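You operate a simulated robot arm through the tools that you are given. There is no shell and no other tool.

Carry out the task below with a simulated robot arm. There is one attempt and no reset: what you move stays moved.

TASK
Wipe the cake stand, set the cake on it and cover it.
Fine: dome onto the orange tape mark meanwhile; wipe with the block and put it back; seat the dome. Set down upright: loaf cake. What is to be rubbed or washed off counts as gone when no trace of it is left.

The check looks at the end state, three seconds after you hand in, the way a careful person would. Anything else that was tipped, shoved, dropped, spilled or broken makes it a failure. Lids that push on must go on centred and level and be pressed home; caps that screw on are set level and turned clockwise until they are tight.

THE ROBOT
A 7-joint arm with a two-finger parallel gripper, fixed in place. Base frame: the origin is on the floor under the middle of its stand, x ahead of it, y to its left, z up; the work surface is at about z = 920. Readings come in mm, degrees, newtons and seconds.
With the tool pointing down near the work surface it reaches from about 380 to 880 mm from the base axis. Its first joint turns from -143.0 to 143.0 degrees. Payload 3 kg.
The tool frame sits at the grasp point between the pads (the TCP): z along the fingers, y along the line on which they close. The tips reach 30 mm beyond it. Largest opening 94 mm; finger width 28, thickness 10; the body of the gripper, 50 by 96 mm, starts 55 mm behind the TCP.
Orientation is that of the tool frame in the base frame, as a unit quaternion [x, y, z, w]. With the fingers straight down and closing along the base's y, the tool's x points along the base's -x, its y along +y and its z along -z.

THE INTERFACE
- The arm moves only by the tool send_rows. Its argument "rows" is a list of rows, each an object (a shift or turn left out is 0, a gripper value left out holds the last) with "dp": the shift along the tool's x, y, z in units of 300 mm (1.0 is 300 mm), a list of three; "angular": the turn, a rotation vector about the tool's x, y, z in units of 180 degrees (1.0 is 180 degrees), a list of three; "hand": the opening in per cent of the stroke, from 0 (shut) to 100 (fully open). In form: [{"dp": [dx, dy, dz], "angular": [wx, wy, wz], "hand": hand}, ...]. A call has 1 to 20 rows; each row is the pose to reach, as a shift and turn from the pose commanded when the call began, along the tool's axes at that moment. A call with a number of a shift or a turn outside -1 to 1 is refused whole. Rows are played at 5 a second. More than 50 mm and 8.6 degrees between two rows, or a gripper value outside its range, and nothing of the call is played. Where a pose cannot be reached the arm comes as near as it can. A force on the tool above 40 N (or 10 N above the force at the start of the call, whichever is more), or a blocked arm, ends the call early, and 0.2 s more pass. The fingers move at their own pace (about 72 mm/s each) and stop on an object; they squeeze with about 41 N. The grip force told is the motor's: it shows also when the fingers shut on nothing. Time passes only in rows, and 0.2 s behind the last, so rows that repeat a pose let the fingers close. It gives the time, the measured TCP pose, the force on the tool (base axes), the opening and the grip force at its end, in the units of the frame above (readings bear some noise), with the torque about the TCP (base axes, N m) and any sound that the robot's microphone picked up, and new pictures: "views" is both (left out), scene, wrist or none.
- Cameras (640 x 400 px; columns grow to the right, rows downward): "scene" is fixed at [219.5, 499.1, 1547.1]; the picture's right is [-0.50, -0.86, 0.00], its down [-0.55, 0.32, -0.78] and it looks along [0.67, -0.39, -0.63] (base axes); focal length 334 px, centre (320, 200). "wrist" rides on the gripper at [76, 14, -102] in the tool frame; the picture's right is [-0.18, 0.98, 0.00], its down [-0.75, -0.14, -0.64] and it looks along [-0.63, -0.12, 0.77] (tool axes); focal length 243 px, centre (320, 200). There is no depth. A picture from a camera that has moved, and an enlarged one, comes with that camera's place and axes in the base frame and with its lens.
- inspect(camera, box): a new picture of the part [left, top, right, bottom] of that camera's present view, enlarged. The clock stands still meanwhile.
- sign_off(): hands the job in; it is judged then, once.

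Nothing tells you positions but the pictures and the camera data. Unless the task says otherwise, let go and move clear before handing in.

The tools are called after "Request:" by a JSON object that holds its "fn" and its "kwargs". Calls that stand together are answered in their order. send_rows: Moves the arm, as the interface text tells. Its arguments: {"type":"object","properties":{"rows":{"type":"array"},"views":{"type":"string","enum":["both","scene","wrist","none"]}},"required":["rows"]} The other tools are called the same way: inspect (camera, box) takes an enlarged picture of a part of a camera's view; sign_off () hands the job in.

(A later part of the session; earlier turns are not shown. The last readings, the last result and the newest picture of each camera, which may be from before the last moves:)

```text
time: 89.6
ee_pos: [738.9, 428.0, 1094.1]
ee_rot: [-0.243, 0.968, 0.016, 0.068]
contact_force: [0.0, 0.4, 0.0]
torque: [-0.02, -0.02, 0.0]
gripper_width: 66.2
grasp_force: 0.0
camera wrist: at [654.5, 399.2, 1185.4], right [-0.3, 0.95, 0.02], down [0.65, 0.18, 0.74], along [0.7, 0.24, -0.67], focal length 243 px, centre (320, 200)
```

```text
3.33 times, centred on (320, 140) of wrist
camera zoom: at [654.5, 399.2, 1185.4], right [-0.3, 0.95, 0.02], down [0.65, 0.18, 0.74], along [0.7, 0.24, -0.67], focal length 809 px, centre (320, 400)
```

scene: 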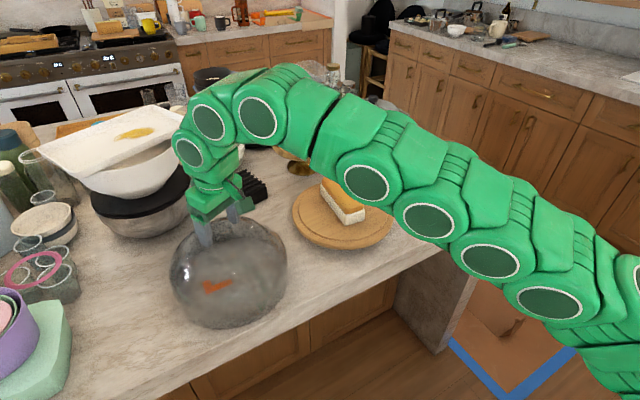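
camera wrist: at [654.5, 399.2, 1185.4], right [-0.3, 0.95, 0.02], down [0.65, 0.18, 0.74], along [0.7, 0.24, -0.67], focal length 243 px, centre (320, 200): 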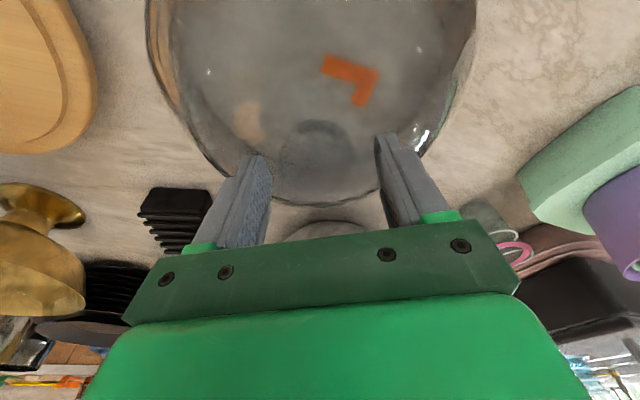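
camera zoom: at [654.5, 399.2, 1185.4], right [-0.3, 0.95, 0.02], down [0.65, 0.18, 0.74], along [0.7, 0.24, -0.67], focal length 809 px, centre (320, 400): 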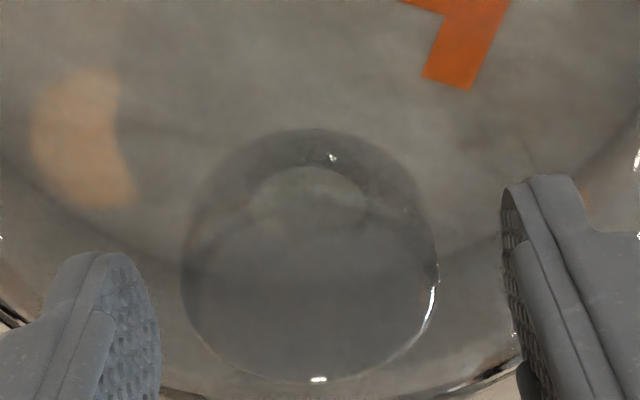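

The knob sits 1.5 mm off the hand's centre; I'll correct that, go down the last 16 mm and close.

Request:
{"fn": "send_rows", "kwargs": {"rows": [{"dp": [-0.003, -0.0053, 0.02]}, {"dp": [-0.003, -0.0053, 0.04]}, {"dp": [-0.003, -0.0053, 0.052]}, {"dp": [-0.003, -0.0053, 0.052]}], "views": "wrist"}}

Request:
{"fn": "inspect", "kwargs": {"camera": "wrist", "box": [220, 80, 420, 220]}}

```text
time: 90.6
ee_pos: [744.3, 430.1, 1079.5]
ee_rot: [-0.243, 0.968, 0.017, 0.069]
contact_force: [1.0, 0.0, -0.4]
torque: [0.02, 0.0, 0.02]
gripper_width: 65.8
grasp_force: 0.1
camera wrist: at [658.9, 399.2, 1170.0], right [-0.3, 0.95, 0.03], down [0.64, 0.18, 0.74], along [0.7, 0.24, -0.67], focal length 243 px, centre (320, 200)
```

wrist: 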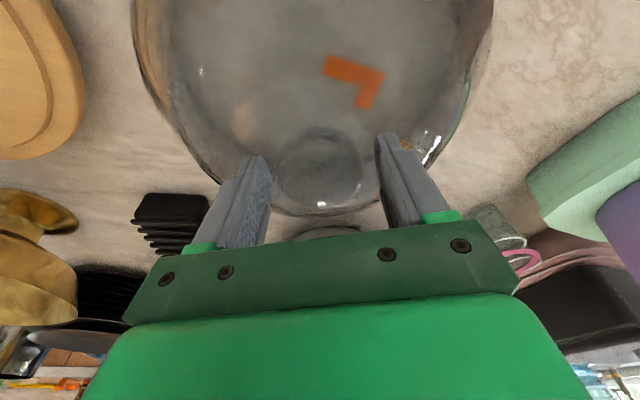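

```text
2.86 times, centred on (320, 150) of wrist
camera zoom: at [658.9, 399.2, 1170.0], right [-0.3, 0.95, 0.03], down [0.64, 0.18, 0.74], along [0.7, 0.24, -0.67], focal length 693 px, centre (320, 343)
```

zoom: 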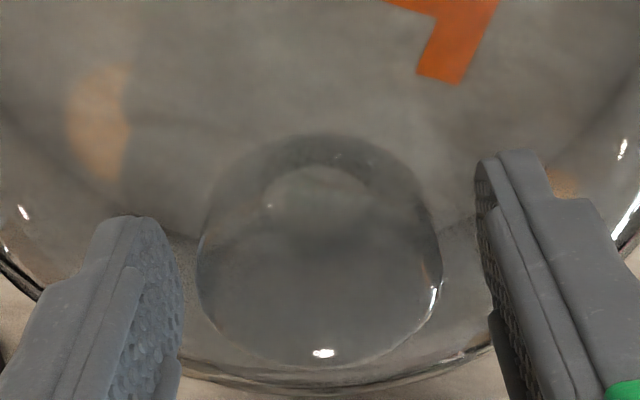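

Request:
{"fn": "send_rows", "kwargs": {"rows": [{"dp": [0.004, 0, 0.004]}, {"dp": [0.004, 0, 0.004]}, {"dp": [0.004, 0, 0.004], "hand": 55}, {"dp": [0.004, 0, 0.004], "hand": 30}, {"dp": [0.004, 0, 0.004], "hand": 0}, {"dp": [0.004, 0, 0.004], "hand": 0}, {"dp": [0.004, 0, 0.004], "hand": 0}], "views": "wrist"}}

Request:
{"fn": "inspect", "kwargs": {"camera": "wrist", "box": [240, 80, 400, 180]}}

```text
time: 92.2
ee_pos: [742.2, 427.9, 1076.9]
ee_rot: [-0.241, 0.968, 0.017, 0.069]
contact_force: [0.1, 3.8, 1.6]
torque: [0.4, 0.13, -0.04]
gripper_width: 46.0
grasp_force: 41.0
camera wrist: at [657.8, 398.4, 1168.7], right [-0.3, 0.95, 0.03], down [0.64, 0.18, 0.74], along [0.7, 0.24, -0.67], focal length 243 px, centre (320, 200)
```

wrist: 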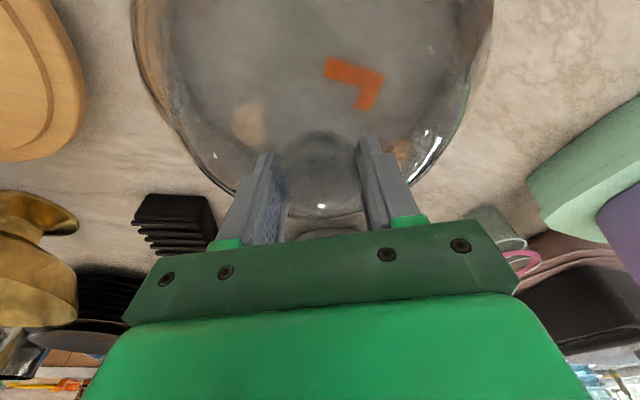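

```text
4.00 times, centred on (320, 130) of wrist
camera zoom: at [657.8, 398.4, 1168.7], right [-0.3, 0.95, 0.03], down [0.64, 0.18, 0.74], along [0.7, 0.24, -0.67], focal length 970 px, centre (320, 480)
```

zoom: 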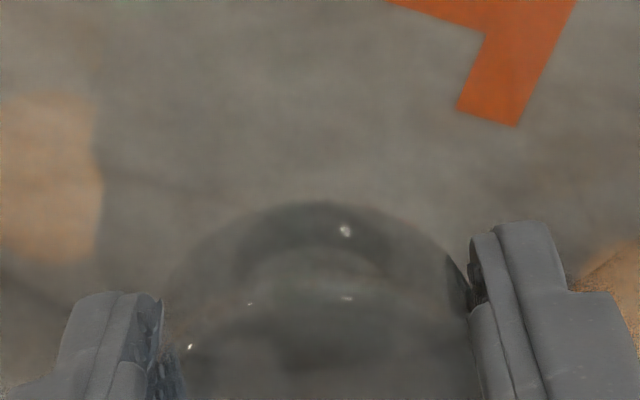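

Gripped at 46.0 mm with the same view as the first time. Lifting slowly and checking that it holds.

Request:
{"fn": "send_rows", "kwargs": {"rows": [{"dp": [-0.0005, 0, -0.0033]}, {"dp": [-0.0014, 0, -0.0099]}, {"dp": [-0.0023, 0, -0.0165]}, {"dp": [-0.0032, 0, -0.0231]}, {"dp": [-0.0056, 0, -0.0396]}, {"dp": [-0.0093, 0, -0.066]}, {"dp": [-0.0093, 0, -0.066]}], "views": "scene"}}

Request:
{"fn": "inspect", "kwargs": {"camera": "scene", "box": [150, 170, 310, 340]}}

```text
time: 93.8
ee_pos: [742.8, 427.7, 1097.4]
ee_rot: [-0.242, 0.968, 0.016, 0.069]
contact_force: [0.0, -0.2, -4.9]
torque: [-0.02, 0.0, 0.02]
gripper_width: 45.8
grasp_force: 41.2
```

scene: 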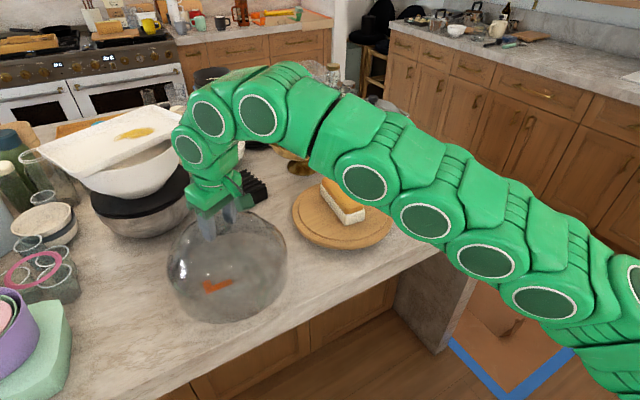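

```text
2.35 times, centred on (230, 255) of scene
camera zoom: at [219.5, 499.1, 1547.1], right [-0.5, -0.86, 0.0], down [-0.55, 0.32, -0.78], along [0.67, -0.39, -0.63], focal length 787 px, centre (532, 71)
```

zoom: 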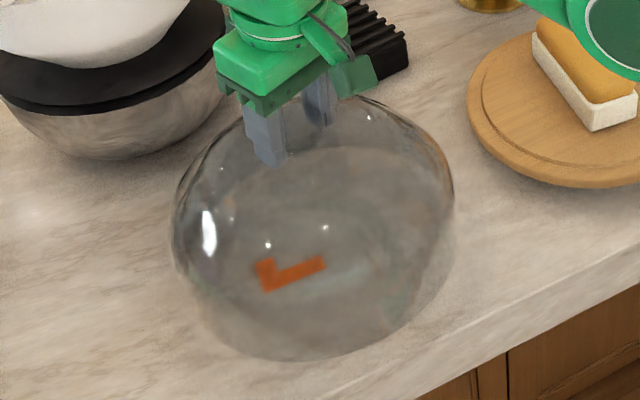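

Request:
{"fn": "send_rows", "kwargs": {"rows": [{"dp": [0.033, -0.002, -0.045]}, {"dp": [0.0857, -0.008, -0.0995]}, {"dp": [0.1463, -0.0168, -0.162]}, {"dp": [0.2063, -0.033, -0.2307]}, {"dp": [0.26, -0.0672, -0.3056]}, {"dp": [0.2963, -0.1182, -0.378]}, {"dp": [0.315, -0.1624, -0.4144]}, {"dp": [0.315, -0.1624, -0.4144]}], "views": "both"}}

```text
time: 95.6
ee_pos: [666.6, 333.3, 1207.9]
ee_rot: [-0.243, 0.968, 0.016, 0.068]
contact_force: [0.4, -0.1, -5.1]
torque: [0.02, -0.02, -0.02]
gripper_width: 45.9
grasp_force: 41.3
camera wrist: at [582.5, 303.4, 1299.0], right [-0.3, 0.95, 0.02], down [0.65, 0.19, 0.74], along [0.7, 0.24, -0.67], focal length 243 px, centre (320, 200)
```

scene: 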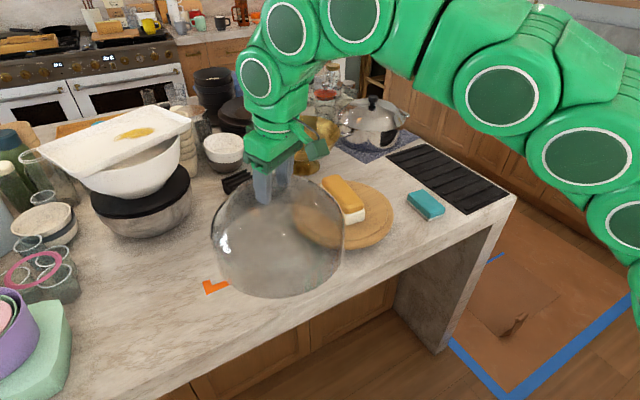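
wrist: 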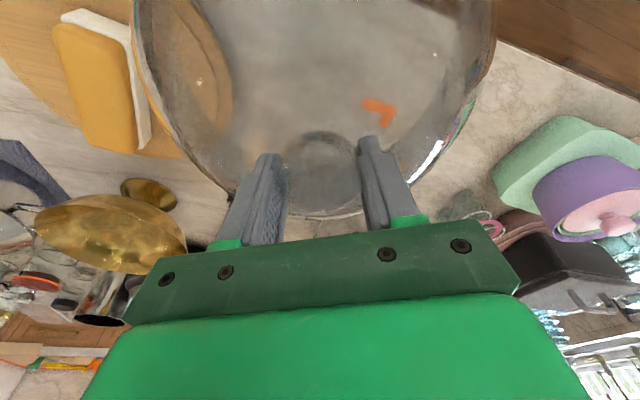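

Held firmly. Now carrying it high over toward the stand while yawing back.

Request:
{"fn": "send_rows", "kwargs": {"rows": [{"dp": [0.01, -0.045, -0.02], "angular": [0.0015, 0, 0.0108]}, {"dp": [0.026, -0.113, -0.035], "angular": [0.0034, 0, 0.024]}, {"dp": [0.045, -0.195, -0.045], "angular": [0.0056, 0, 0.04]}, {"dp": [0.065, -0.28, -0.0477], "angular": [0.0081, 0, 0.058]}, {"dp": [0.085, -0.365, -0.0477], "angular": [0.0105, 0, 0.075]}, {"dp": [0.105, -0.45, -0.0477], "angular": [0.0129, 0, 0.092]}, {"dp": [0.125, -0.54, -0.0477], "angular": [0.0154, 0, 0.11]}, {"dp": [0.145, -0.625, -0.0477], "angular": [0.0179, 0, 0.128]}, {"dp": [0.163, -0.7, -0.0477], "angular": [0.0201, 0, 0.1435]}, {"dp": [0.1747, -0.752, -0.0477], "angular": [0.0216, 0, 0.154]}, {"dp": [0.1747, -0.752, -0.0477], "angular": [0.0216, 0, 0.154]}], "views": "both"}}

Request:
{"fn": "inspect", "kwargs": {"camera": "scene", "box": [270, 110, 430, 270]}}

```text
time: 98.0
ee_pos: [725.0, 107.5, 1215.0]
ee_rot: [0.0, 0.997, 0.001, 0.071]
contact_force: [-0.1, -0.4, -4.2]
torque: [-0.03, 0.0, 0.01]
gripper_width: 45.9
grasp_force: 40.7
camera wrist: at [636.2, 121.6, 1305.2], right [0.18, 0.98, 0.03], down [0.66, -0.14, 0.74], along [0.73, -0.12, -0.67], focal length 243 px, centre (320, 200)
```

scene: 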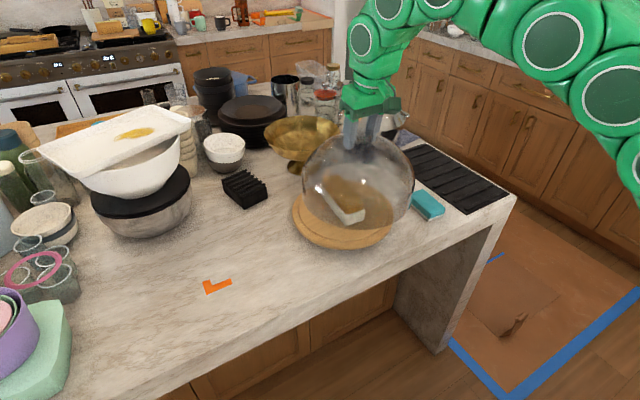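
wrist: 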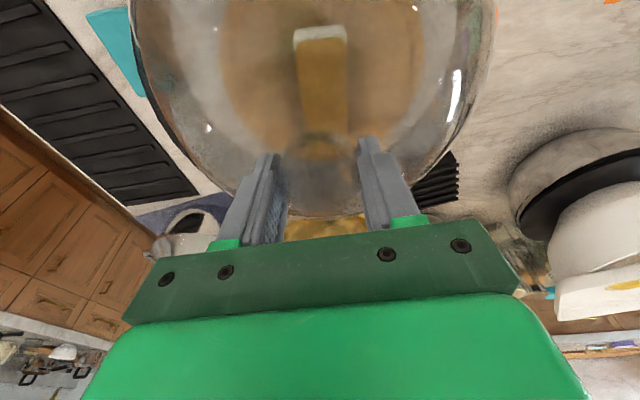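

```text
2.50 times, centred on (350, 190) of scene
camera zoom: at [219.5, 499.1, 1547.1], right [-0.5, -0.86, 0.0], down [-0.55, 0.32, -0.78], along [0.67, -0.39, -0.63], focal length 836 px, centre (245, 225)
```

zoom: 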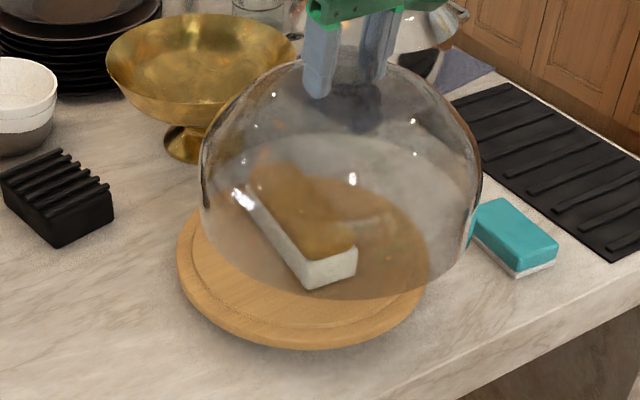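

The dome clears the loaf. Now moving forward until it is right over the stand.

Request:
{"fn": "send_rows", "kwargs": {"rows": [{"dp": [-0.04, 0.001, 0.0056]}, {"dp": [-0.08, 0.002, 0.0112]}, {"dp": [-0.12, 0.003, 0.0168]}, {"dp": [-0.15, 0.0033, 0.021]}, {"dp": [-0.168, 0.0033, 0.0236]}, {"dp": [-0.168, 0.0033, 0.0236]}], "views": "both"}}

Request:
{"fn": "inspect", "kwargs": {"camera": "scene", "box": [270, 110, 430, 270]}}

```text
time: 99.4
ee_pos: [777.0, 109.1, 1216.4]
ee_rot: [-0.001, 0.997, 0.0, 0.071]
contact_force: [0.8, -0.2, -4.4]
torque: [0.01, 0.0, 0.01]
gripper_width: 45.9
grasp_force: 41.2
camera wrist: at [688.2, 123.0, 1306.7], right [0.18, 0.98, 0.03], down [0.66, -0.14, 0.74], along [0.73, -0.12, -0.67], focal length 243 px, centre (320, 200)
```

scene: 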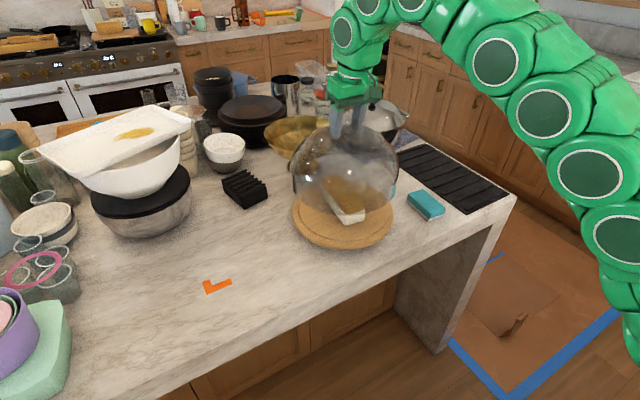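
wrist: 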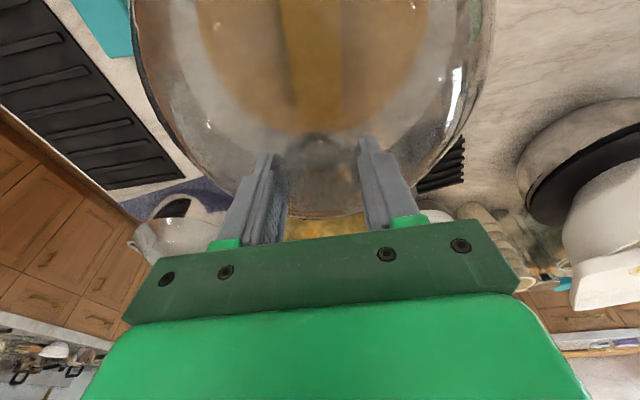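

```text
2.50 times, centred on (350, 190) of scene
camera zoom: at [219.5, 499.1, 1547.1], right [-0.5, -0.86, 0.0], down [-0.55, 0.32, -0.78], along [0.67, -0.39, -0.63], focal length 836 px, centre (245, 225)
```

zoom: 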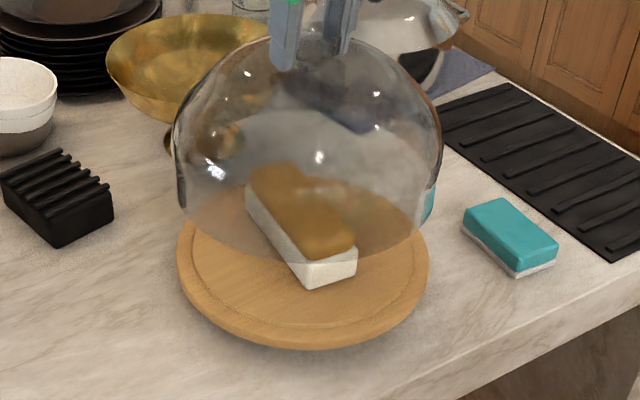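

It is aligned over the stand. Lowering straight down around the loaf, stopping about 11 mm above the seat.

Request:
{"fn": "send_rows", "kwargs": {"rows": [{"dp": [0.0046, 0, 0.033]}, {"dp": [0.0102, 0, 0.0726]}, {"dp": [0.0158, 0, 0.1122]}, {"dp": [0.0213, 0, 0.1518]}, {"dp": [0.0269, 0, 0.1914]}, {"dp": [0.0315, 0, 0.2244]}, {"dp": [0.0352, 0, 0.2508]}, {"dp": [0.0371, 0, 0.264]}, {"dp": [0.0371, 0, 0.264]}], "views": "both"}}

Request:
{"fn": "inspect", "kwargs": {"camera": "scene", "box": [275, 130, 415, 260]}}

Request:
{"fn": "inspect", "kwargs": {"camera": "scene", "box": [285, 200, 405, 255]}}

```text
time: 101.4
ee_pos: [776.7, 109.1, 1134.7]
ee_rot: [-0.001, 0.998, 0.001, 0.07]
contact_force: [0.1, 0.1, -4.5]
torque: [-0.03, -0.01, -0.03]
gripper_width: 45.8
grasp_force: 41.2
camera wrist: at [688.7, 123.4, 1225.4], right [0.18, 0.98, 0.03], down [0.66, -0.14, 0.74], along [0.73, -0.12, -0.67], focal length 243 px, centre (320, 200)
```

scene: 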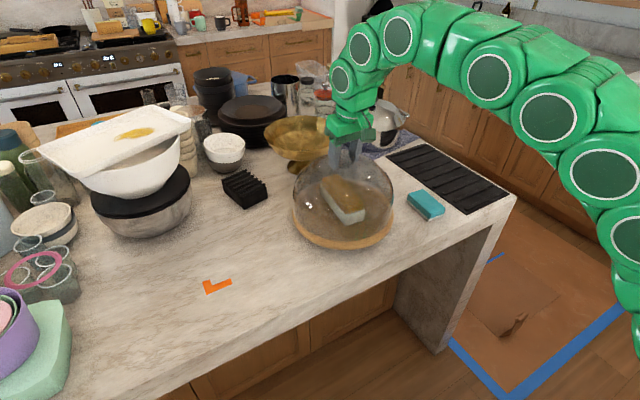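
wrist: 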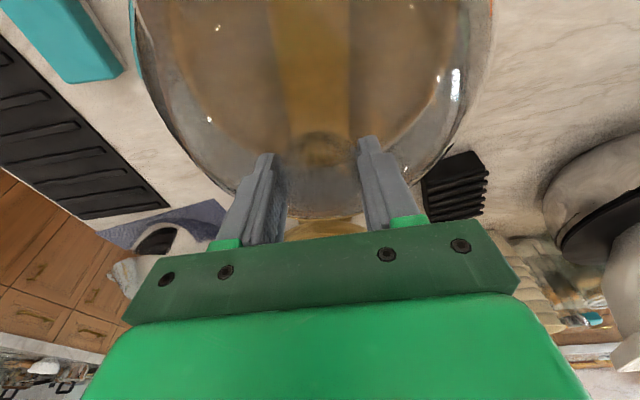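

```text
3.08 times, centred on (345, 195) of scene
camera zoom: at [219.5, 499.1, 1547.1], right [-0.5, -0.86, 0.0], down [-0.55, 0.32, -0.78], along [0.67, -0.39, -0.63], focal length 1029 px, centre (243, 215)
```

zoom: 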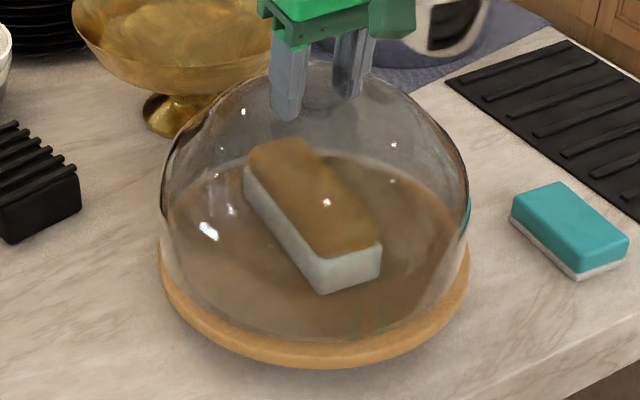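

```text
5.33 times, centred on (345, 228) of scene
camera zoom: at [219.5, 499.1, 1547.1], right [-0.5, -0.86, 0.0], down [-0.55, 0.32, -0.78], along [0.67, -0.39, -0.63], focal length 1784 px, centre (187, 53)
```

zoom: 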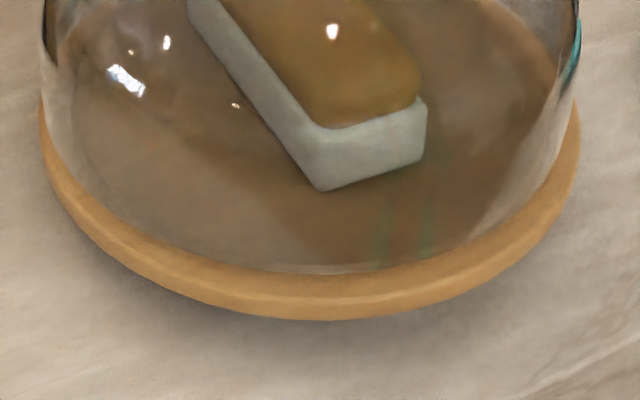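

I'll make a 1.2 mm correction in x from averaged readings, then lower in small steps while watching the force; seated height should be about z 1124.

Request:
{"fn": "send_rows", "kwargs": {"rows": [{"dp": [0.004, -0.0007, -0.0006]}, {"dp": [0.0049, -0.0007, 0.006]}, {"dp": [0.0058, -0.0007, 0.0126]}, {"dp": [0.0063, -0.0007, 0.0159]}, {"dp": [0.0063, -0.0007, 0.0159]}], "views": "none"}}

```text
time: 102.6
ee_pos: [776.3, 108.8, 1128.2]
ee_rot: [-0.001, 0.998, 0.0, 0.07]
contact_force: [0.4, 0.3, -4.8]
torque: [0.02, 0.02, 0.02]
gripper_width: 45.8
grasp_force: 40.7
```

Request:
{"fn": "send_rows", "kwargs": {"rows": [{"dp": [0.0003, 0, 0.0023]}, {"dp": [0.0006, 0, 0.0046]}, {"dp": [0.0006, 0, 0.0046]}], "views": "none"}}

```text
time: 103.4
ee_pos: [777.0, 109.7, 1127.5]
ee_rot: [-0.001, 0.997, 0.0, 0.071]
contact_force: [0.4, 0.3, -4.5]
torque: [0.01, 0.03, 0.0]
gripper_width: 45.8
grasp_force: 41.3
```

Request:
{"fn": "send_rows", "kwargs": {"rows": [{"dp": [0.0003, 0, 0.0023]}, {"dp": [0.0006, 0, 0.0046]}, {"dp": [0.0006, 0, 0.0046]}], "views": "none"}}

```text
time: 104.2
ee_pos: [774.5, 109.4, 1126.8]
ee_rot: [-0.001, 0.998, 0.0, 0.071]
contact_force: [-0.9, -0.2, -4.1]
torque: [0.01, -0.01, -0.04]
gripper_width: 45.8
grasp_force: 40.8
```

Request:
{"fn": "send_rows", "kwargs": {"rows": [{"dp": [0.0003, 0, 0.0023]}, {"dp": [0.0006, 0, 0.0046]}, {"dp": [0.0006, 0, 0.0046]}], "views": "scene"}}

Request:
{"fn": "inspect", "kwargs": {"camera": "scene", "box": [285, 200, 405, 255]}}

```text
time: 105.0
ee_pos: [775.1, 108.7, 1125.2]
ee_rot: [0.0, 0.998, 0.001, 0.071]
contact_force: [-0.4, 0.2, -5.1]
torque: [0.01, 0.02, 0.03]
gripper_width: 46.0
grasp_force: 41.0
```

scene: 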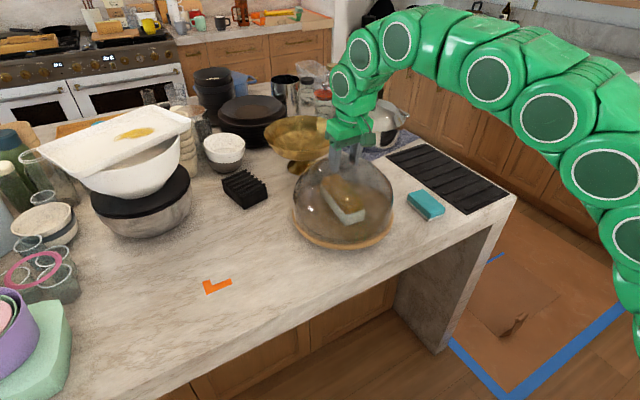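

```text
5.33 times, centred on (345, 228) of scene
camera zoom: at [219.5, 499.1, 1547.1], right [-0.5, -0.86, 0.0], down [-0.55, 0.32, -0.78], along [0.67, -0.39, -0.63], focal length 1784 px, centre (187, 53)
```

zoom: 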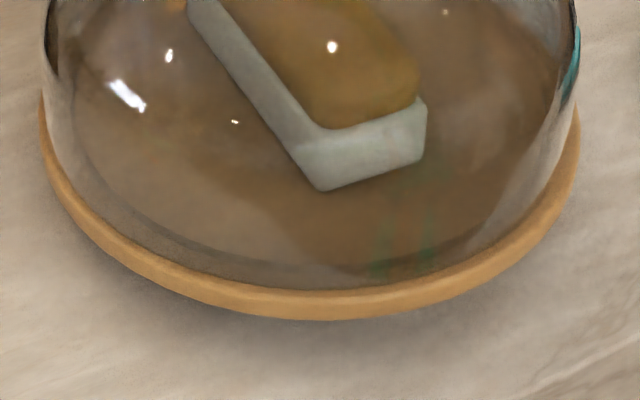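

Request:
{"fn": "send_rows", "kwargs": {"rows": [{"dp": [0.0003, 0, 0.0023]}, {"dp": [0.0005, 0, 0.0036]}, {"dp": [0.0005, 0, 0.0036]}], "views": "none"}}

```text
time: 105.8
ee_pos: [776.9, 109.0, 1125.0]
ee_rot: [-0.001, 0.998, 0.0, 0.07]
contact_force: [-0.8, 0.5, -4.3]
torque: [-0.01, -0.02, -0.02]
gripper_width: 46.0
grasp_force: 41.0
```

Request:
{"fn": "send_rows", "kwargs": {"rows": [{"dp": [0.0003, 0, 0.0023]}, {"dp": [0.0005, 0, 0.0036]}, {"dp": [0.0005, 0, 0.0036]}], "views": "none"}}

```text
time: 106.6
ee_pos: [774.4, 108.4, 1124.3]
ee_rot: [0.0, 0.997, -0.001, 0.071]
contact_force: [0.8, 0.1, -4.3]
torque: [0.15, -0.03, 0.0]
gripper_width: 45.8
grasp_force: 41.2
```

Request:
{"fn": "send_rows", "kwargs": {"rows": [{"dp": [0.0002, 0, 0.0017]}, {"dp": [0.0004, 0, 0.0033]}, {"dp": [0.0004, 0, 0.0033]}], "views": "none"}}

```text
time: 107.4
ee_pos: [775.8, 109.0, 1124.5]
ee_rot: [-0.001, 0.997, -0.001, 0.072]
contact_force: [2.9, 1.9, 23.9]
torque: [-0.07, 0.13, -0.04]
gripper_width: 45.9
grasp_force: 41.3
```

The dome met its seat with a balanced ~24 N push at the original seated height. Checking it visually before letting go.

Request:
{"fn": "inspect", "kwargs": {"camera": "scene", "box": [270, 130, 430, 260]}}

Request:
{"fn": "inspect", "kwargs": {"camera": "scene", "box": [285, 200, 405, 255]}}

```text
3.08 times, centred on (350, 195) of scene
camera zoom: at [219.5, 499.1, 1547.1], right [-0.5, -0.86, 0.0], down [-0.55, 0.32, -0.78], along [0.67, -0.39, -0.63], focal length 1029 px, centre (228, 215)
```

zoom: 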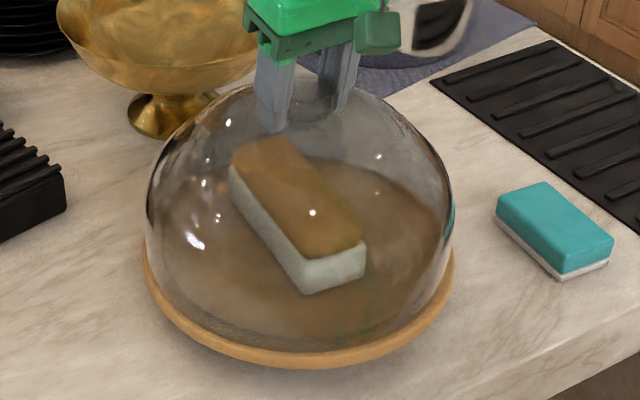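

```text
5.33 times, centred on (345, 228) of scene
camera zoom: at [219.5, 499.1, 1547.1], right [-0.5, -0.86, 0.0], down [-0.55, 0.32, -0.78], along [0.67, -0.39, -0.63], focal length 1784 px, centre (187, 53)
```

zoom: 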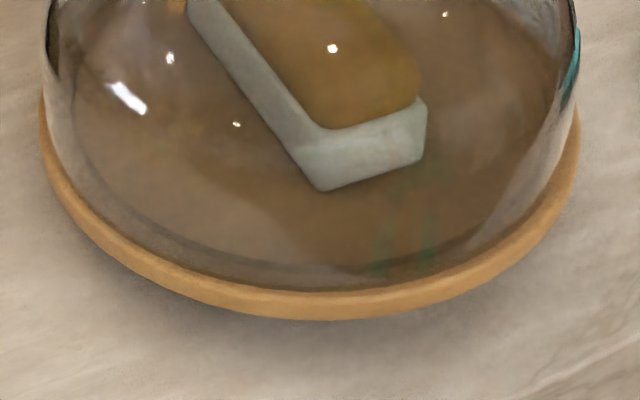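

It matches the initial seated view. Easing off, opening and backing away along the tool axis.

Request:
{"fn": "send_rows", "kwargs": {"rows": [{"dp": [-0.0003, 0, -0.0023]}, {"dp": [-0.0003, 0, -0.0023]}, {"dp": [-0.0003, 0, -0.0023], "hand": 55}, {"dp": [-0.0003, 0, -0.0023], "hand": 68}, {"dp": [-0.0003, 0, -0.0023], "hand": 68}], "views": "none"}}

Request:
{"fn": "send_rows", "kwargs": {"rows": [{"dp": [0, 0, -0.02]}, {"dp": [0, 0, -0.06]}, {"dp": [0, 0, -0.11]}, {"dp": [0, 0, -0.17]}, {"dp": [0.05, 0, -0.23]}, {"dp": [0.13, 0, -0.28]}, {"dp": [0.23, 0, -0.3]}, {"dp": [0.33, 0, -0.3]}, {"dp": [0.4, 0, -0.3]}, {"dp": [0.4, 0, -0.3]}], "views": "both"}}

Request:
{"fn": "inspect", "kwargs": {"camera": "scene", "box": [270, 130, 430, 260]}}

Request:
{"fn": "inspect", "kwargs": {"camera": "wrist", "box": [200, 0, 480, 200]}}

```text
time: 108.6
ee_pos: [776.1, 108.9, 1122.6]
ee_rot: [-0.001, 0.998, 0.0, 0.069]
contact_force: [-1.0, -1.1, 2.3]
torque: [0.06, 0.01, 0.04]
gripper_width: 63.4
grasp_force: 0.0
```

```text
time: 110.8
ee_pos: [645.6, 110.5, 1196.7]
ee_rot: [-0.001, 0.998, 0.001, 0.07]
contact_force: [-0.7, -0.8, -0.5]
torque: [0.01, -0.01, 0.01]
gripper_width: 63.6
grasp_force: 0.0
camera wrist: at [556.1, 124.9, 1286.3], right [0.18, 0.98, 0.03], down [0.66, -0.14, 0.74], along [0.73, -0.12, -0.67], focal length 243 px, centre (320, 200)
```

scene: 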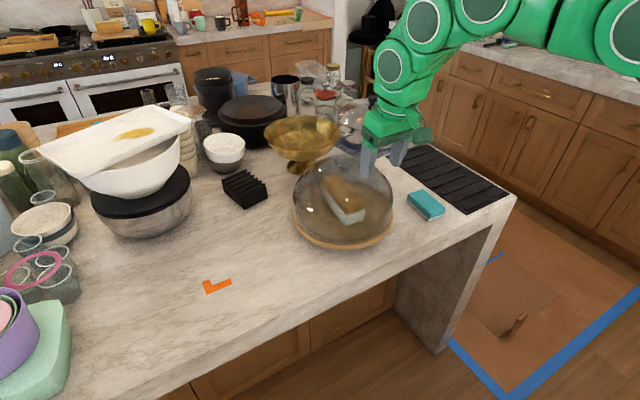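
wrist: 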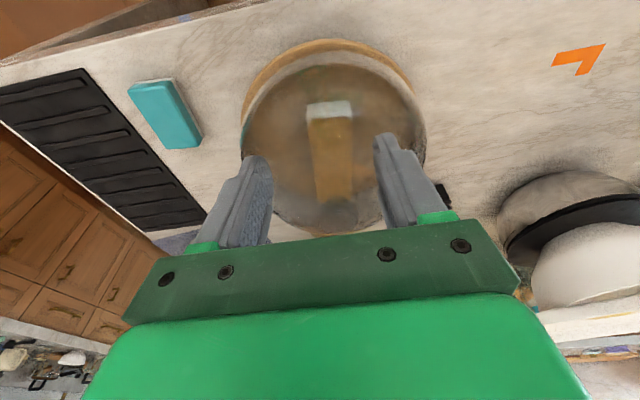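

```text
3.08 times, centred on (350, 195) of scene
camera zoom: at [219.5, 499.1, 1547.1], right [-0.5, -0.86, 0.0], down [-0.55, 0.32, -0.78], along [0.67, -0.39, -0.63], focal length 1029 px, centre (228, 215)
```

zoom: 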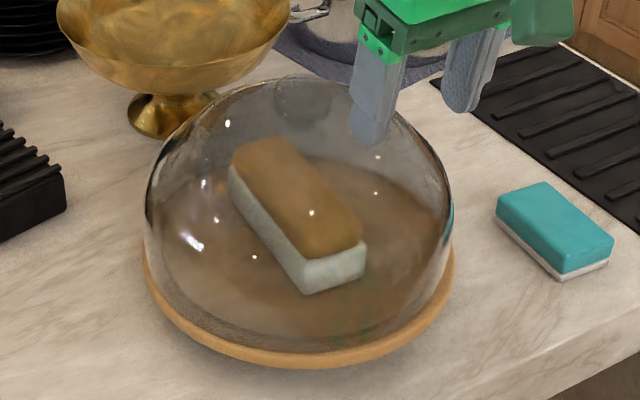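

```text
2.00 times, centred on (340, 100) of wrist
camera zoom: at [556.1, 124.9, 1286.3], right [0.18, 0.98, 0.03], down [0.66, -0.14, 0.74], along [0.73, -0.12, -0.67], focal length 485 px, centre (280, 400)
```

zoom: 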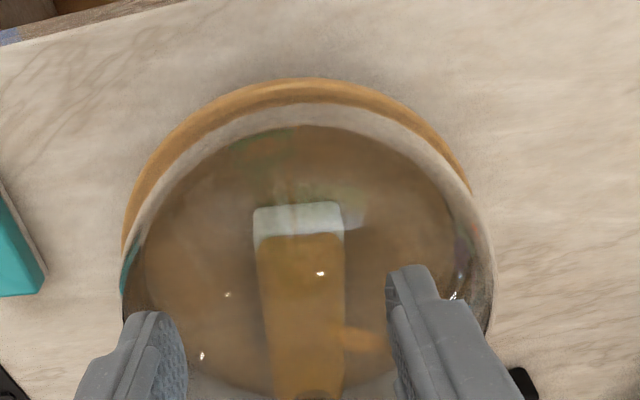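

The dome is seated with the loaf inside. I'll move the arm clear and compare the knob and rim against the initial pictures.

Request:
{"fn": "send_rows", "kwargs": {"rows": [{"dp": [0.03, -0.08, -0.03], "angular": [0, 0.015, 0], "hand": 100}, {"dp": [0.06, -0.16, -0.05], "angular": [0, 0.03, 0]}, {"dp": [0.1, -0.24, -0.06], "angular": [0, 0.0444, 0]}, {"dp": [0.13, -0.3, -0.06], "angular": [0, 0.0444, 0]}, {"dp": [0.13, -0.3, -0.06], "angular": [0, 0.0444, 0]}], "views": "both"}}

Request:
{"fn": "inspect", "kwargs": {"camera": "scene", "box": [310, 140, 390, 190]}}

Request:
{"fn": "inspect", "kwargs": {"camera": "scene", "box": [270, 130, 430, 260]}}

Request:
{"fn": "inspect", "kwargs": {"camera": "scene", "box": [285, 200, 405, 255]}}

Request:
{"fn": "inspect", "kwargs": {"camera": "wrist", "box": [300, 70, 500, 250]}}

```text
time: 112.0
ee_pos: [603.6, 18.1, 1204.8]
ee_rot: [0.0, 1.0, -0.001, 0.0]
contact_force: [-0.6, -0.5, -0.5]
torque: [-0.01, -0.02, 0.03]
gripper_width: 94.1
grasp_force: 0.1
camera wrist: at [528.3, 32.8, 1308.8], right [0.18, 0.98, 0.0], down [0.75, -0.14, 0.64], along [0.63, -0.12, -0.77], focal length 243 px, centre (320, 200)
```

scene: 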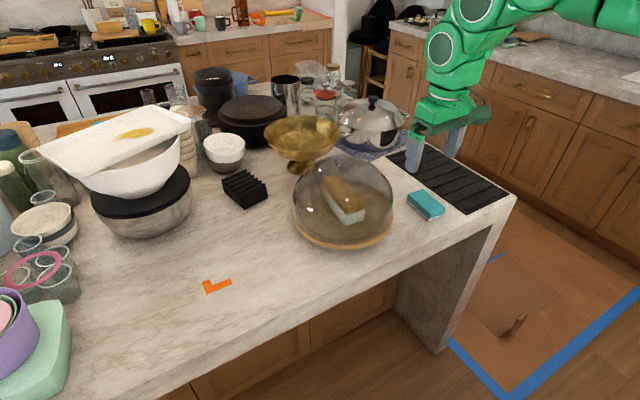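
wrist: 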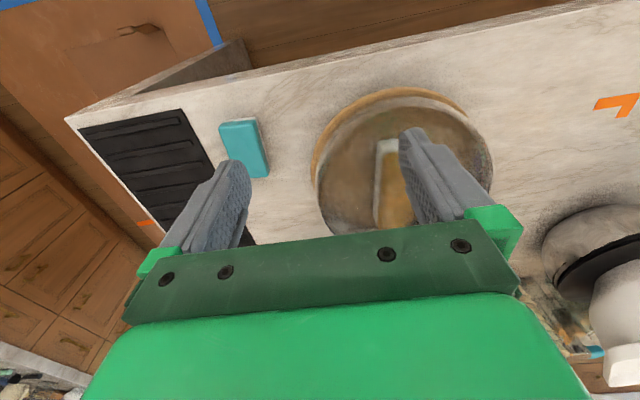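

```text
8.00 times, centred on (350, 165) of scene
camera zoom: at [219.5, 499.1, 1547.1], right [-0.5, -0.86, 0.0], down [-0.55, 0.32, -0.78], along [0.67, -0.39, -0.63], focal length 2676 px, centre (80, 480)
```

zoom: 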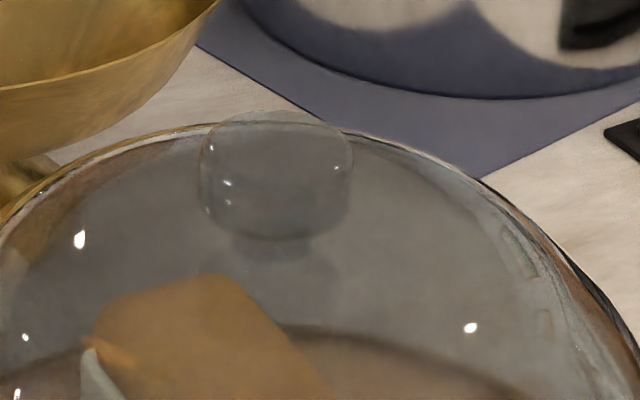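

```text
3.08 times, centred on (350, 195) of scene
camera zoom: at [219.5, 499.1, 1547.1], right [-0.5, -0.86, 0.0], down [-0.55, 0.32, -0.78], along [0.67, -0.39, -0.63], focal length 1029 px, centre (228, 215)
```

zoom: 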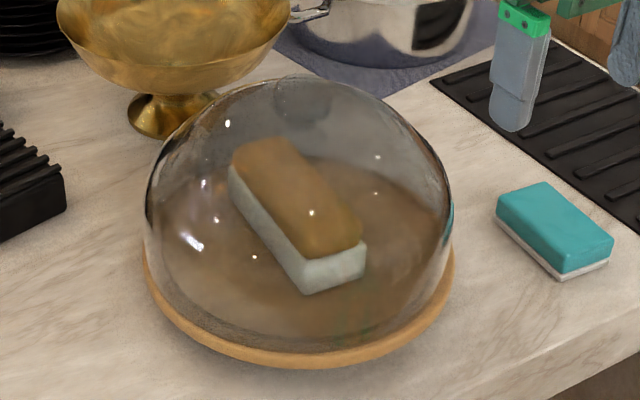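

```text
5.33 times, centred on (345, 228) of scene
camera zoom: at [219.5, 499.1, 1547.1], right [-0.5, -0.86, 0.0], down [-0.55, 0.32, -0.78], along [0.67, -0.39, -0.63], focal length 1784 px, centre (187, 53)
```

zoom: 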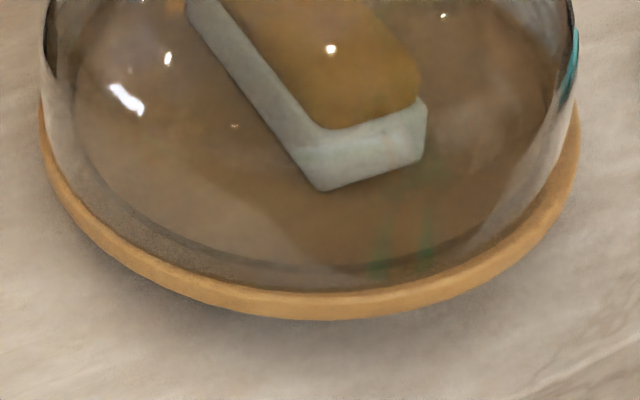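

```text
2.22 times, centred on (400, 160) of wrist
camera zoom: at [528.3, 32.8, 1308.8], right [0.18, 0.98, 0.0], down [0.75, -0.14, 0.64], along [0.63, -0.12, -0.77], focal length 539 px, centre (142, 289)
```

zoom: 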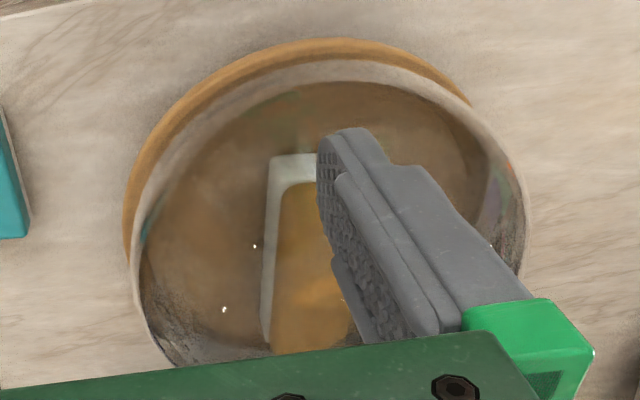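

Compared with the start, the knob appears about 2 mm to the left. I'll look closely around the rim to see whether the dome is level and centred.

Request:
{"fn": "inspect", "kwargs": {"camera": "scene", "box": [285, 200, 325, 240]}}

Request:
{"fn": "inspect", "kwargs": {"camera": "scene", "box": [365, 200, 405, 240]}}

Request:
{"fn": "inspect", "kwargs": {"camera": "scene", "box": [320, 225, 370, 255]}}

Request:
{"fn": "inspect", "kwargs": {"camera": "wrist", "box": [305, 80, 405, 170]}}

Request:
{"fn": "inspect", "kwargs": {"camera": "wrist", "box": [400, 80, 500, 200]}}

```text
10.00 times, centred on (305, 220) of scene
camera zoom: at [219.5, 499.1, 1547.1], right [-0.5, -0.86, 0.0], down [-0.55, 0.32, -0.78], along [0.67, -0.39, -0.63], focal length 3345 px, centre (470, 0)
```

zoom: 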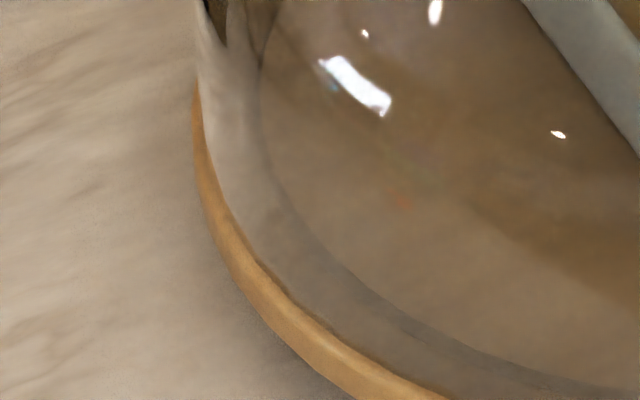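

```text
10.00 times, centred on (385, 220) of scene
camera zoom: at [219.5, 499.1, 1547.1], right [-0.5, -0.86, 0.0], down [-0.55, 0.32, -0.78], along [0.67, -0.39, -0.63], focal length 3345 px, centre (-330, 0)
```

zoom: 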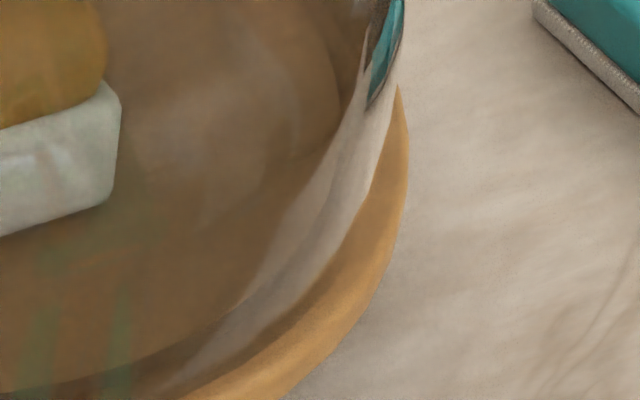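

```text
12.80 times, centred on (345, 240) of scene
camera zoom: at [219.5, 499.1, 1547.1], right [-0.5, -0.86, 0.0], down [-0.55, 0.32, -0.78], along [0.67, -0.39, -0.63], focal length 4282 px, centre (0, -312)
```

zoom: 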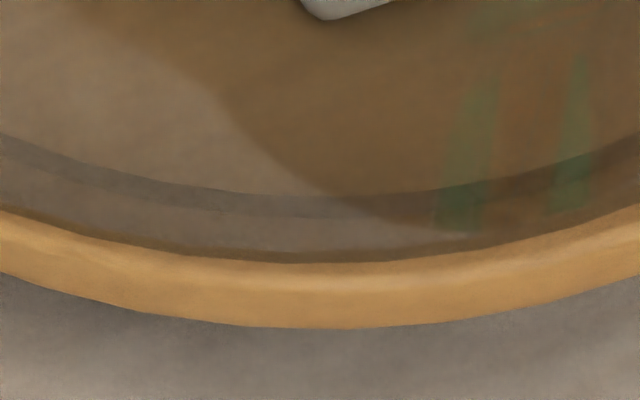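

```text
4.44 times, centred on (355, 125) of wrist
camera zoom: at [528.3, 32.8, 1308.8], right [0.18, 0.98, 0.0], down [0.75, -0.14, 0.64], along [0.63, -0.12, -0.77], focal length 1078 px, centre (164, 533)
```

zoom: 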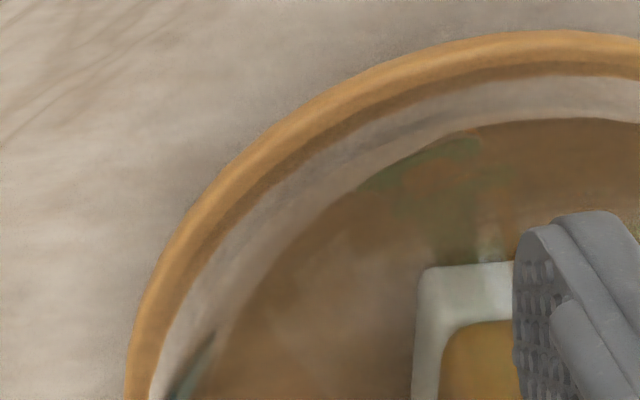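

```text
3.33 times, centred on (450, 140) of wrist
camera zoom: at [528.3, 32.8, 1308.8], right [0.18, 0.98, 0.0], down [0.75, -0.14, 0.64], along [0.63, -0.12, -0.77], focal length 809 px, centre (-113, 400)
```

zoom: 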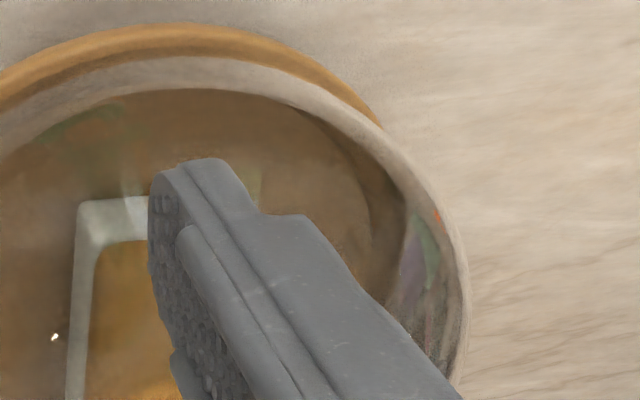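

The dome is level and down on its ring, but sits about 2.4 mm toward the left of the stand's centre; it shifted a little as I let go. I'll re-grip the knob gently, bring it back to centre, and release more slowly.

Request:
{"fn": "send_rows", "kwargs": {"rows": [{"dp": [-0.03, 0.07, 0], "angular": [0, -0.012, 0], "hand": 70}, {"dp": [-0.07, 0.15, 0.01], "angular": [0, -0.026, 0]}, {"dp": [-0.11, 0.23, 0.02], "angular": [0, -0.04, 0]}, {"dp": [-0.14, 0.298, 0.0267], "angular": [0, -0.0444, 0]}, {"dp": [-0.14, 0.298, 0.0267], "angular": [0, -0.0444, 0]}], "views": "none"}}

Request:
{"fn": "inspect", "kwargs": {"camera": "scene", "box": [280, 170, 410, 260]}}

```text
time: 113.2
ee_pos: [646.3, 108.9, 1200.7]
ee_rot: [-0.001, 0.998, 0.0, 0.071]
contact_force: [-1.4, 0.3, 0.2]
torque: [0.0, -0.02, 0.0]
gripper_width: 65.4
grasp_force: 0.2
```

```text
4.44 times, centred on (345, 215) of scene
camera zoom: at [219.5, 499.1, 1547.1], right [-0.5, -0.86, 0.0], down [-0.55, 0.32, -0.78], along [0.67, -0.39, -0.63], focal length 1487 px, centre (209, 133)
```

zoom: 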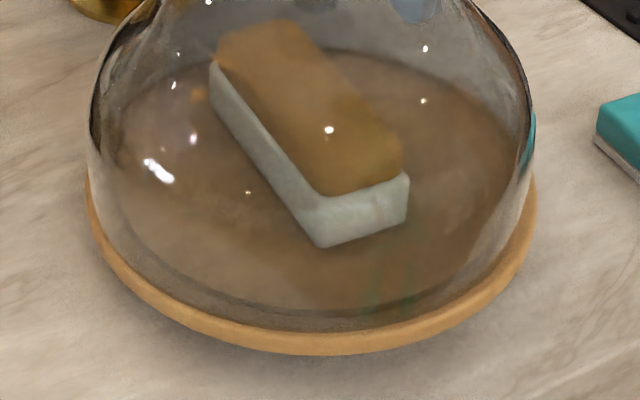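

Request:
{"fn": "send_rows", "kwargs": {"rows": [{"dp": [-0.08, 0.001, 0.003]}, {"dp": [-0.164, 0.001, 0.006]}, {"dp": [-0.264, 0.001, 0.026]}, {"dp": [-0.344, 0.001, 0.076]}, {"dp": [-0.394, 0.001, 0.136]}, {"dp": [-0.394, 0.001, 0.196]}, {"dp": [-0.394, 0.001, 0.23]}, {"dp": [-0.394, 0.001, 0.23]}], "views": "wrist"}}

Request:
{"fn": "inspect", "kwargs": {"camera": "wrist", "box": [240, 80, 400, 200]}}

```text
time: 115.0
ee_pos: [772.3, 109.9, 1148.8]
ee_rot: [-0.001, 0.998, 0.001, 0.07]
contact_force: [0.2, -0.5, 0.7]
torque: [0.0, 0.0, 0.0]
gripper_width: 65.9
grasp_force: 0.0
camera wrist: at [683.3, 123.8, 1239.1], right [0.18, 0.98, 0.03], down [0.66, -0.14, 0.74], along [0.73, -0.12, -0.67], focal length 243 px, centre (320, 200)
```

wrist: 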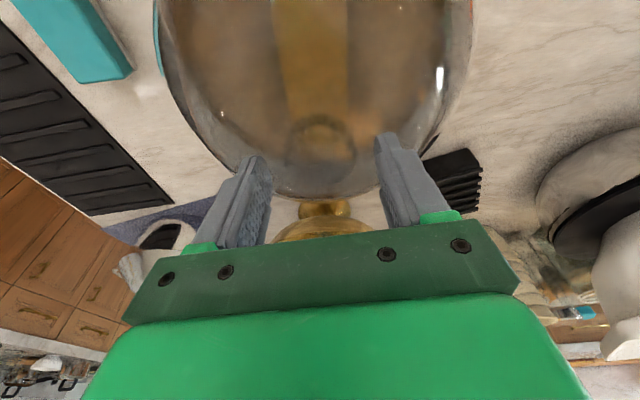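

```text
3.33 times, centred on (320, 140) of wrist
camera zoom: at [683.3, 123.8, 1239.1], right [0.18, 0.98, 0.03], down [0.66, -0.14, 0.74], along [0.73, -0.12, -0.67], focal length 809 px, centre (320, 400)
```

zoom: 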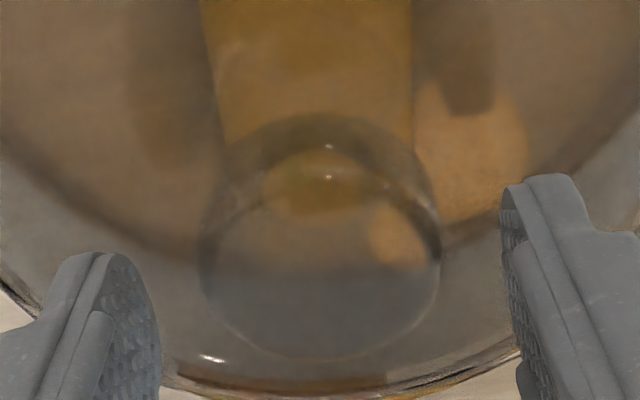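

The knob is exactly centred under the hand now. Descending and gripping, then I'll lift 2 mm, shift by (−1.2, −2.0) mm and set it down again.

Request:
{"fn": "send_rows", "kwargs": {"rows": [{"dp": [0, 0, 0.03]}, {"dp": [0, 0, 0.06]}, {"dp": [0, 0, 0.075]}, {"dp": [0, 0, 0.08]}, {"dp": [0, 0, 0.08]}], "views": "none"}}

Request:
{"fn": "send_rows", "kwargs": {"rows": [{"dp": [0, 0, 0], "hand": 60}, {"dp": [0, 0, 0], "hand": 52}, {"dp": [0, 0, 0], "hand": 40}, {"dp": [0, 0, 0], "hand": 0}, {"dp": [0, 0, 0], "hand": 0}], "views": "none"}}

```text
time: 116.2
ee_pos: [775.9, 107.7, 1124.5]
ee_rot: [-0.001, 0.997, 0.0, 0.071]
contact_force: [-0.6, -0.3, 0.0]
torque: [-0.01, 0.03, 0.0]
gripper_width: 65.7
grasp_force: 0.1
```

```text
time: 117.4
ee_pos: [775.2, 108.6, 1123.8]
ee_rot: [-0.001, 0.997, 0.0, 0.071]
contact_force: [1.1, 0.7, -0.1]
torque: [0.36, -0.13, 0.06]
gripper_width: 45.9
grasp_force: 41.2
```

Request:
{"fn": "inspect", "kwargs": {"camera": "scene", "box": [310, 140, 390, 190]}}

Request:
{"fn": "inspect", "kwargs": {"camera": "scene", "box": [285, 200, 325, 240]}}

Request:
{"fn": "inspect", "kwargs": {"camera": "scene", "box": [365, 200, 405, 240]}}

```text
8.00 times, centred on (350, 165) of scene
camera zoom: at [219.5, 499.1, 1547.1], right [-0.5, -0.86, 0.0], down [-0.55, 0.32, -0.78], along [0.67, -0.39, -0.63], focal length 2676 px, centre (80, 480)
```

zoom: 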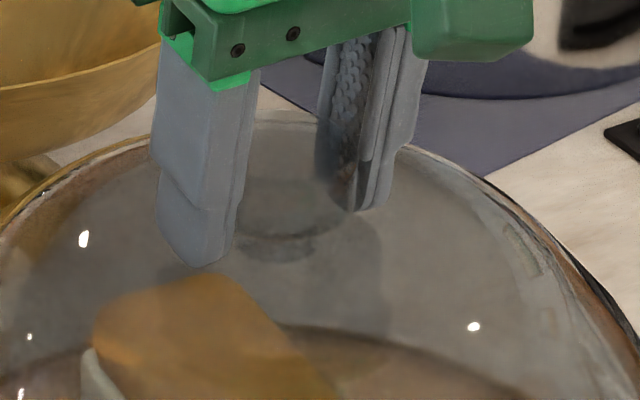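

```text
10.00 times, centred on (305, 220) of scene
camera zoom: at [219.5, 499.1, 1547.1], right [-0.5, -0.86, 0.0], down [-0.55, 0.32, -0.78], along [0.67, -0.39, -0.63], focal length 3345 px, centre (470, 0)
```

zoom: 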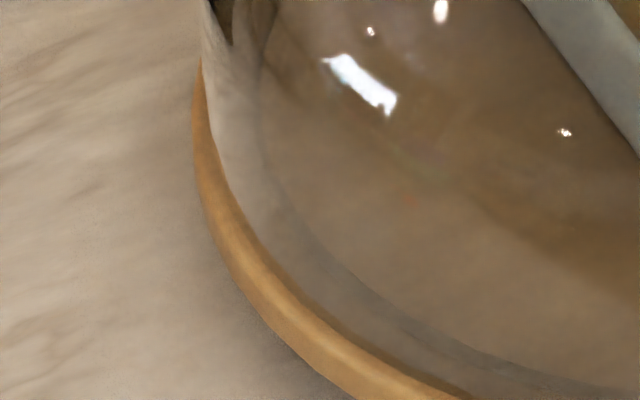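

```text
10.00 times, centred on (385, 220) of scene
camera zoom: at [219.5, 499.1, 1547.1], right [-0.5, -0.86, 0.0], down [-0.55, 0.32, -0.78], along [0.67, -0.39, -0.63], focal length 3345 px, centre (-330, 0)
```

zoom: 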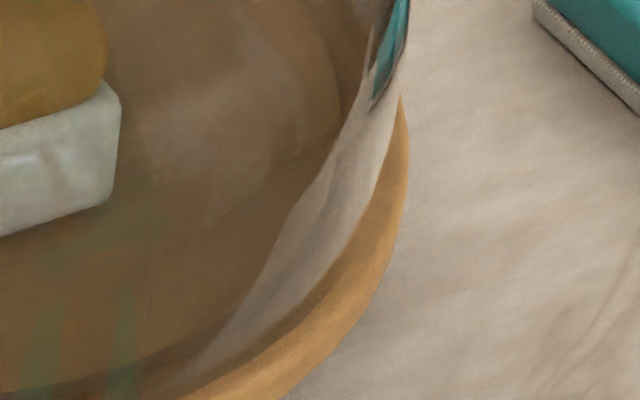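

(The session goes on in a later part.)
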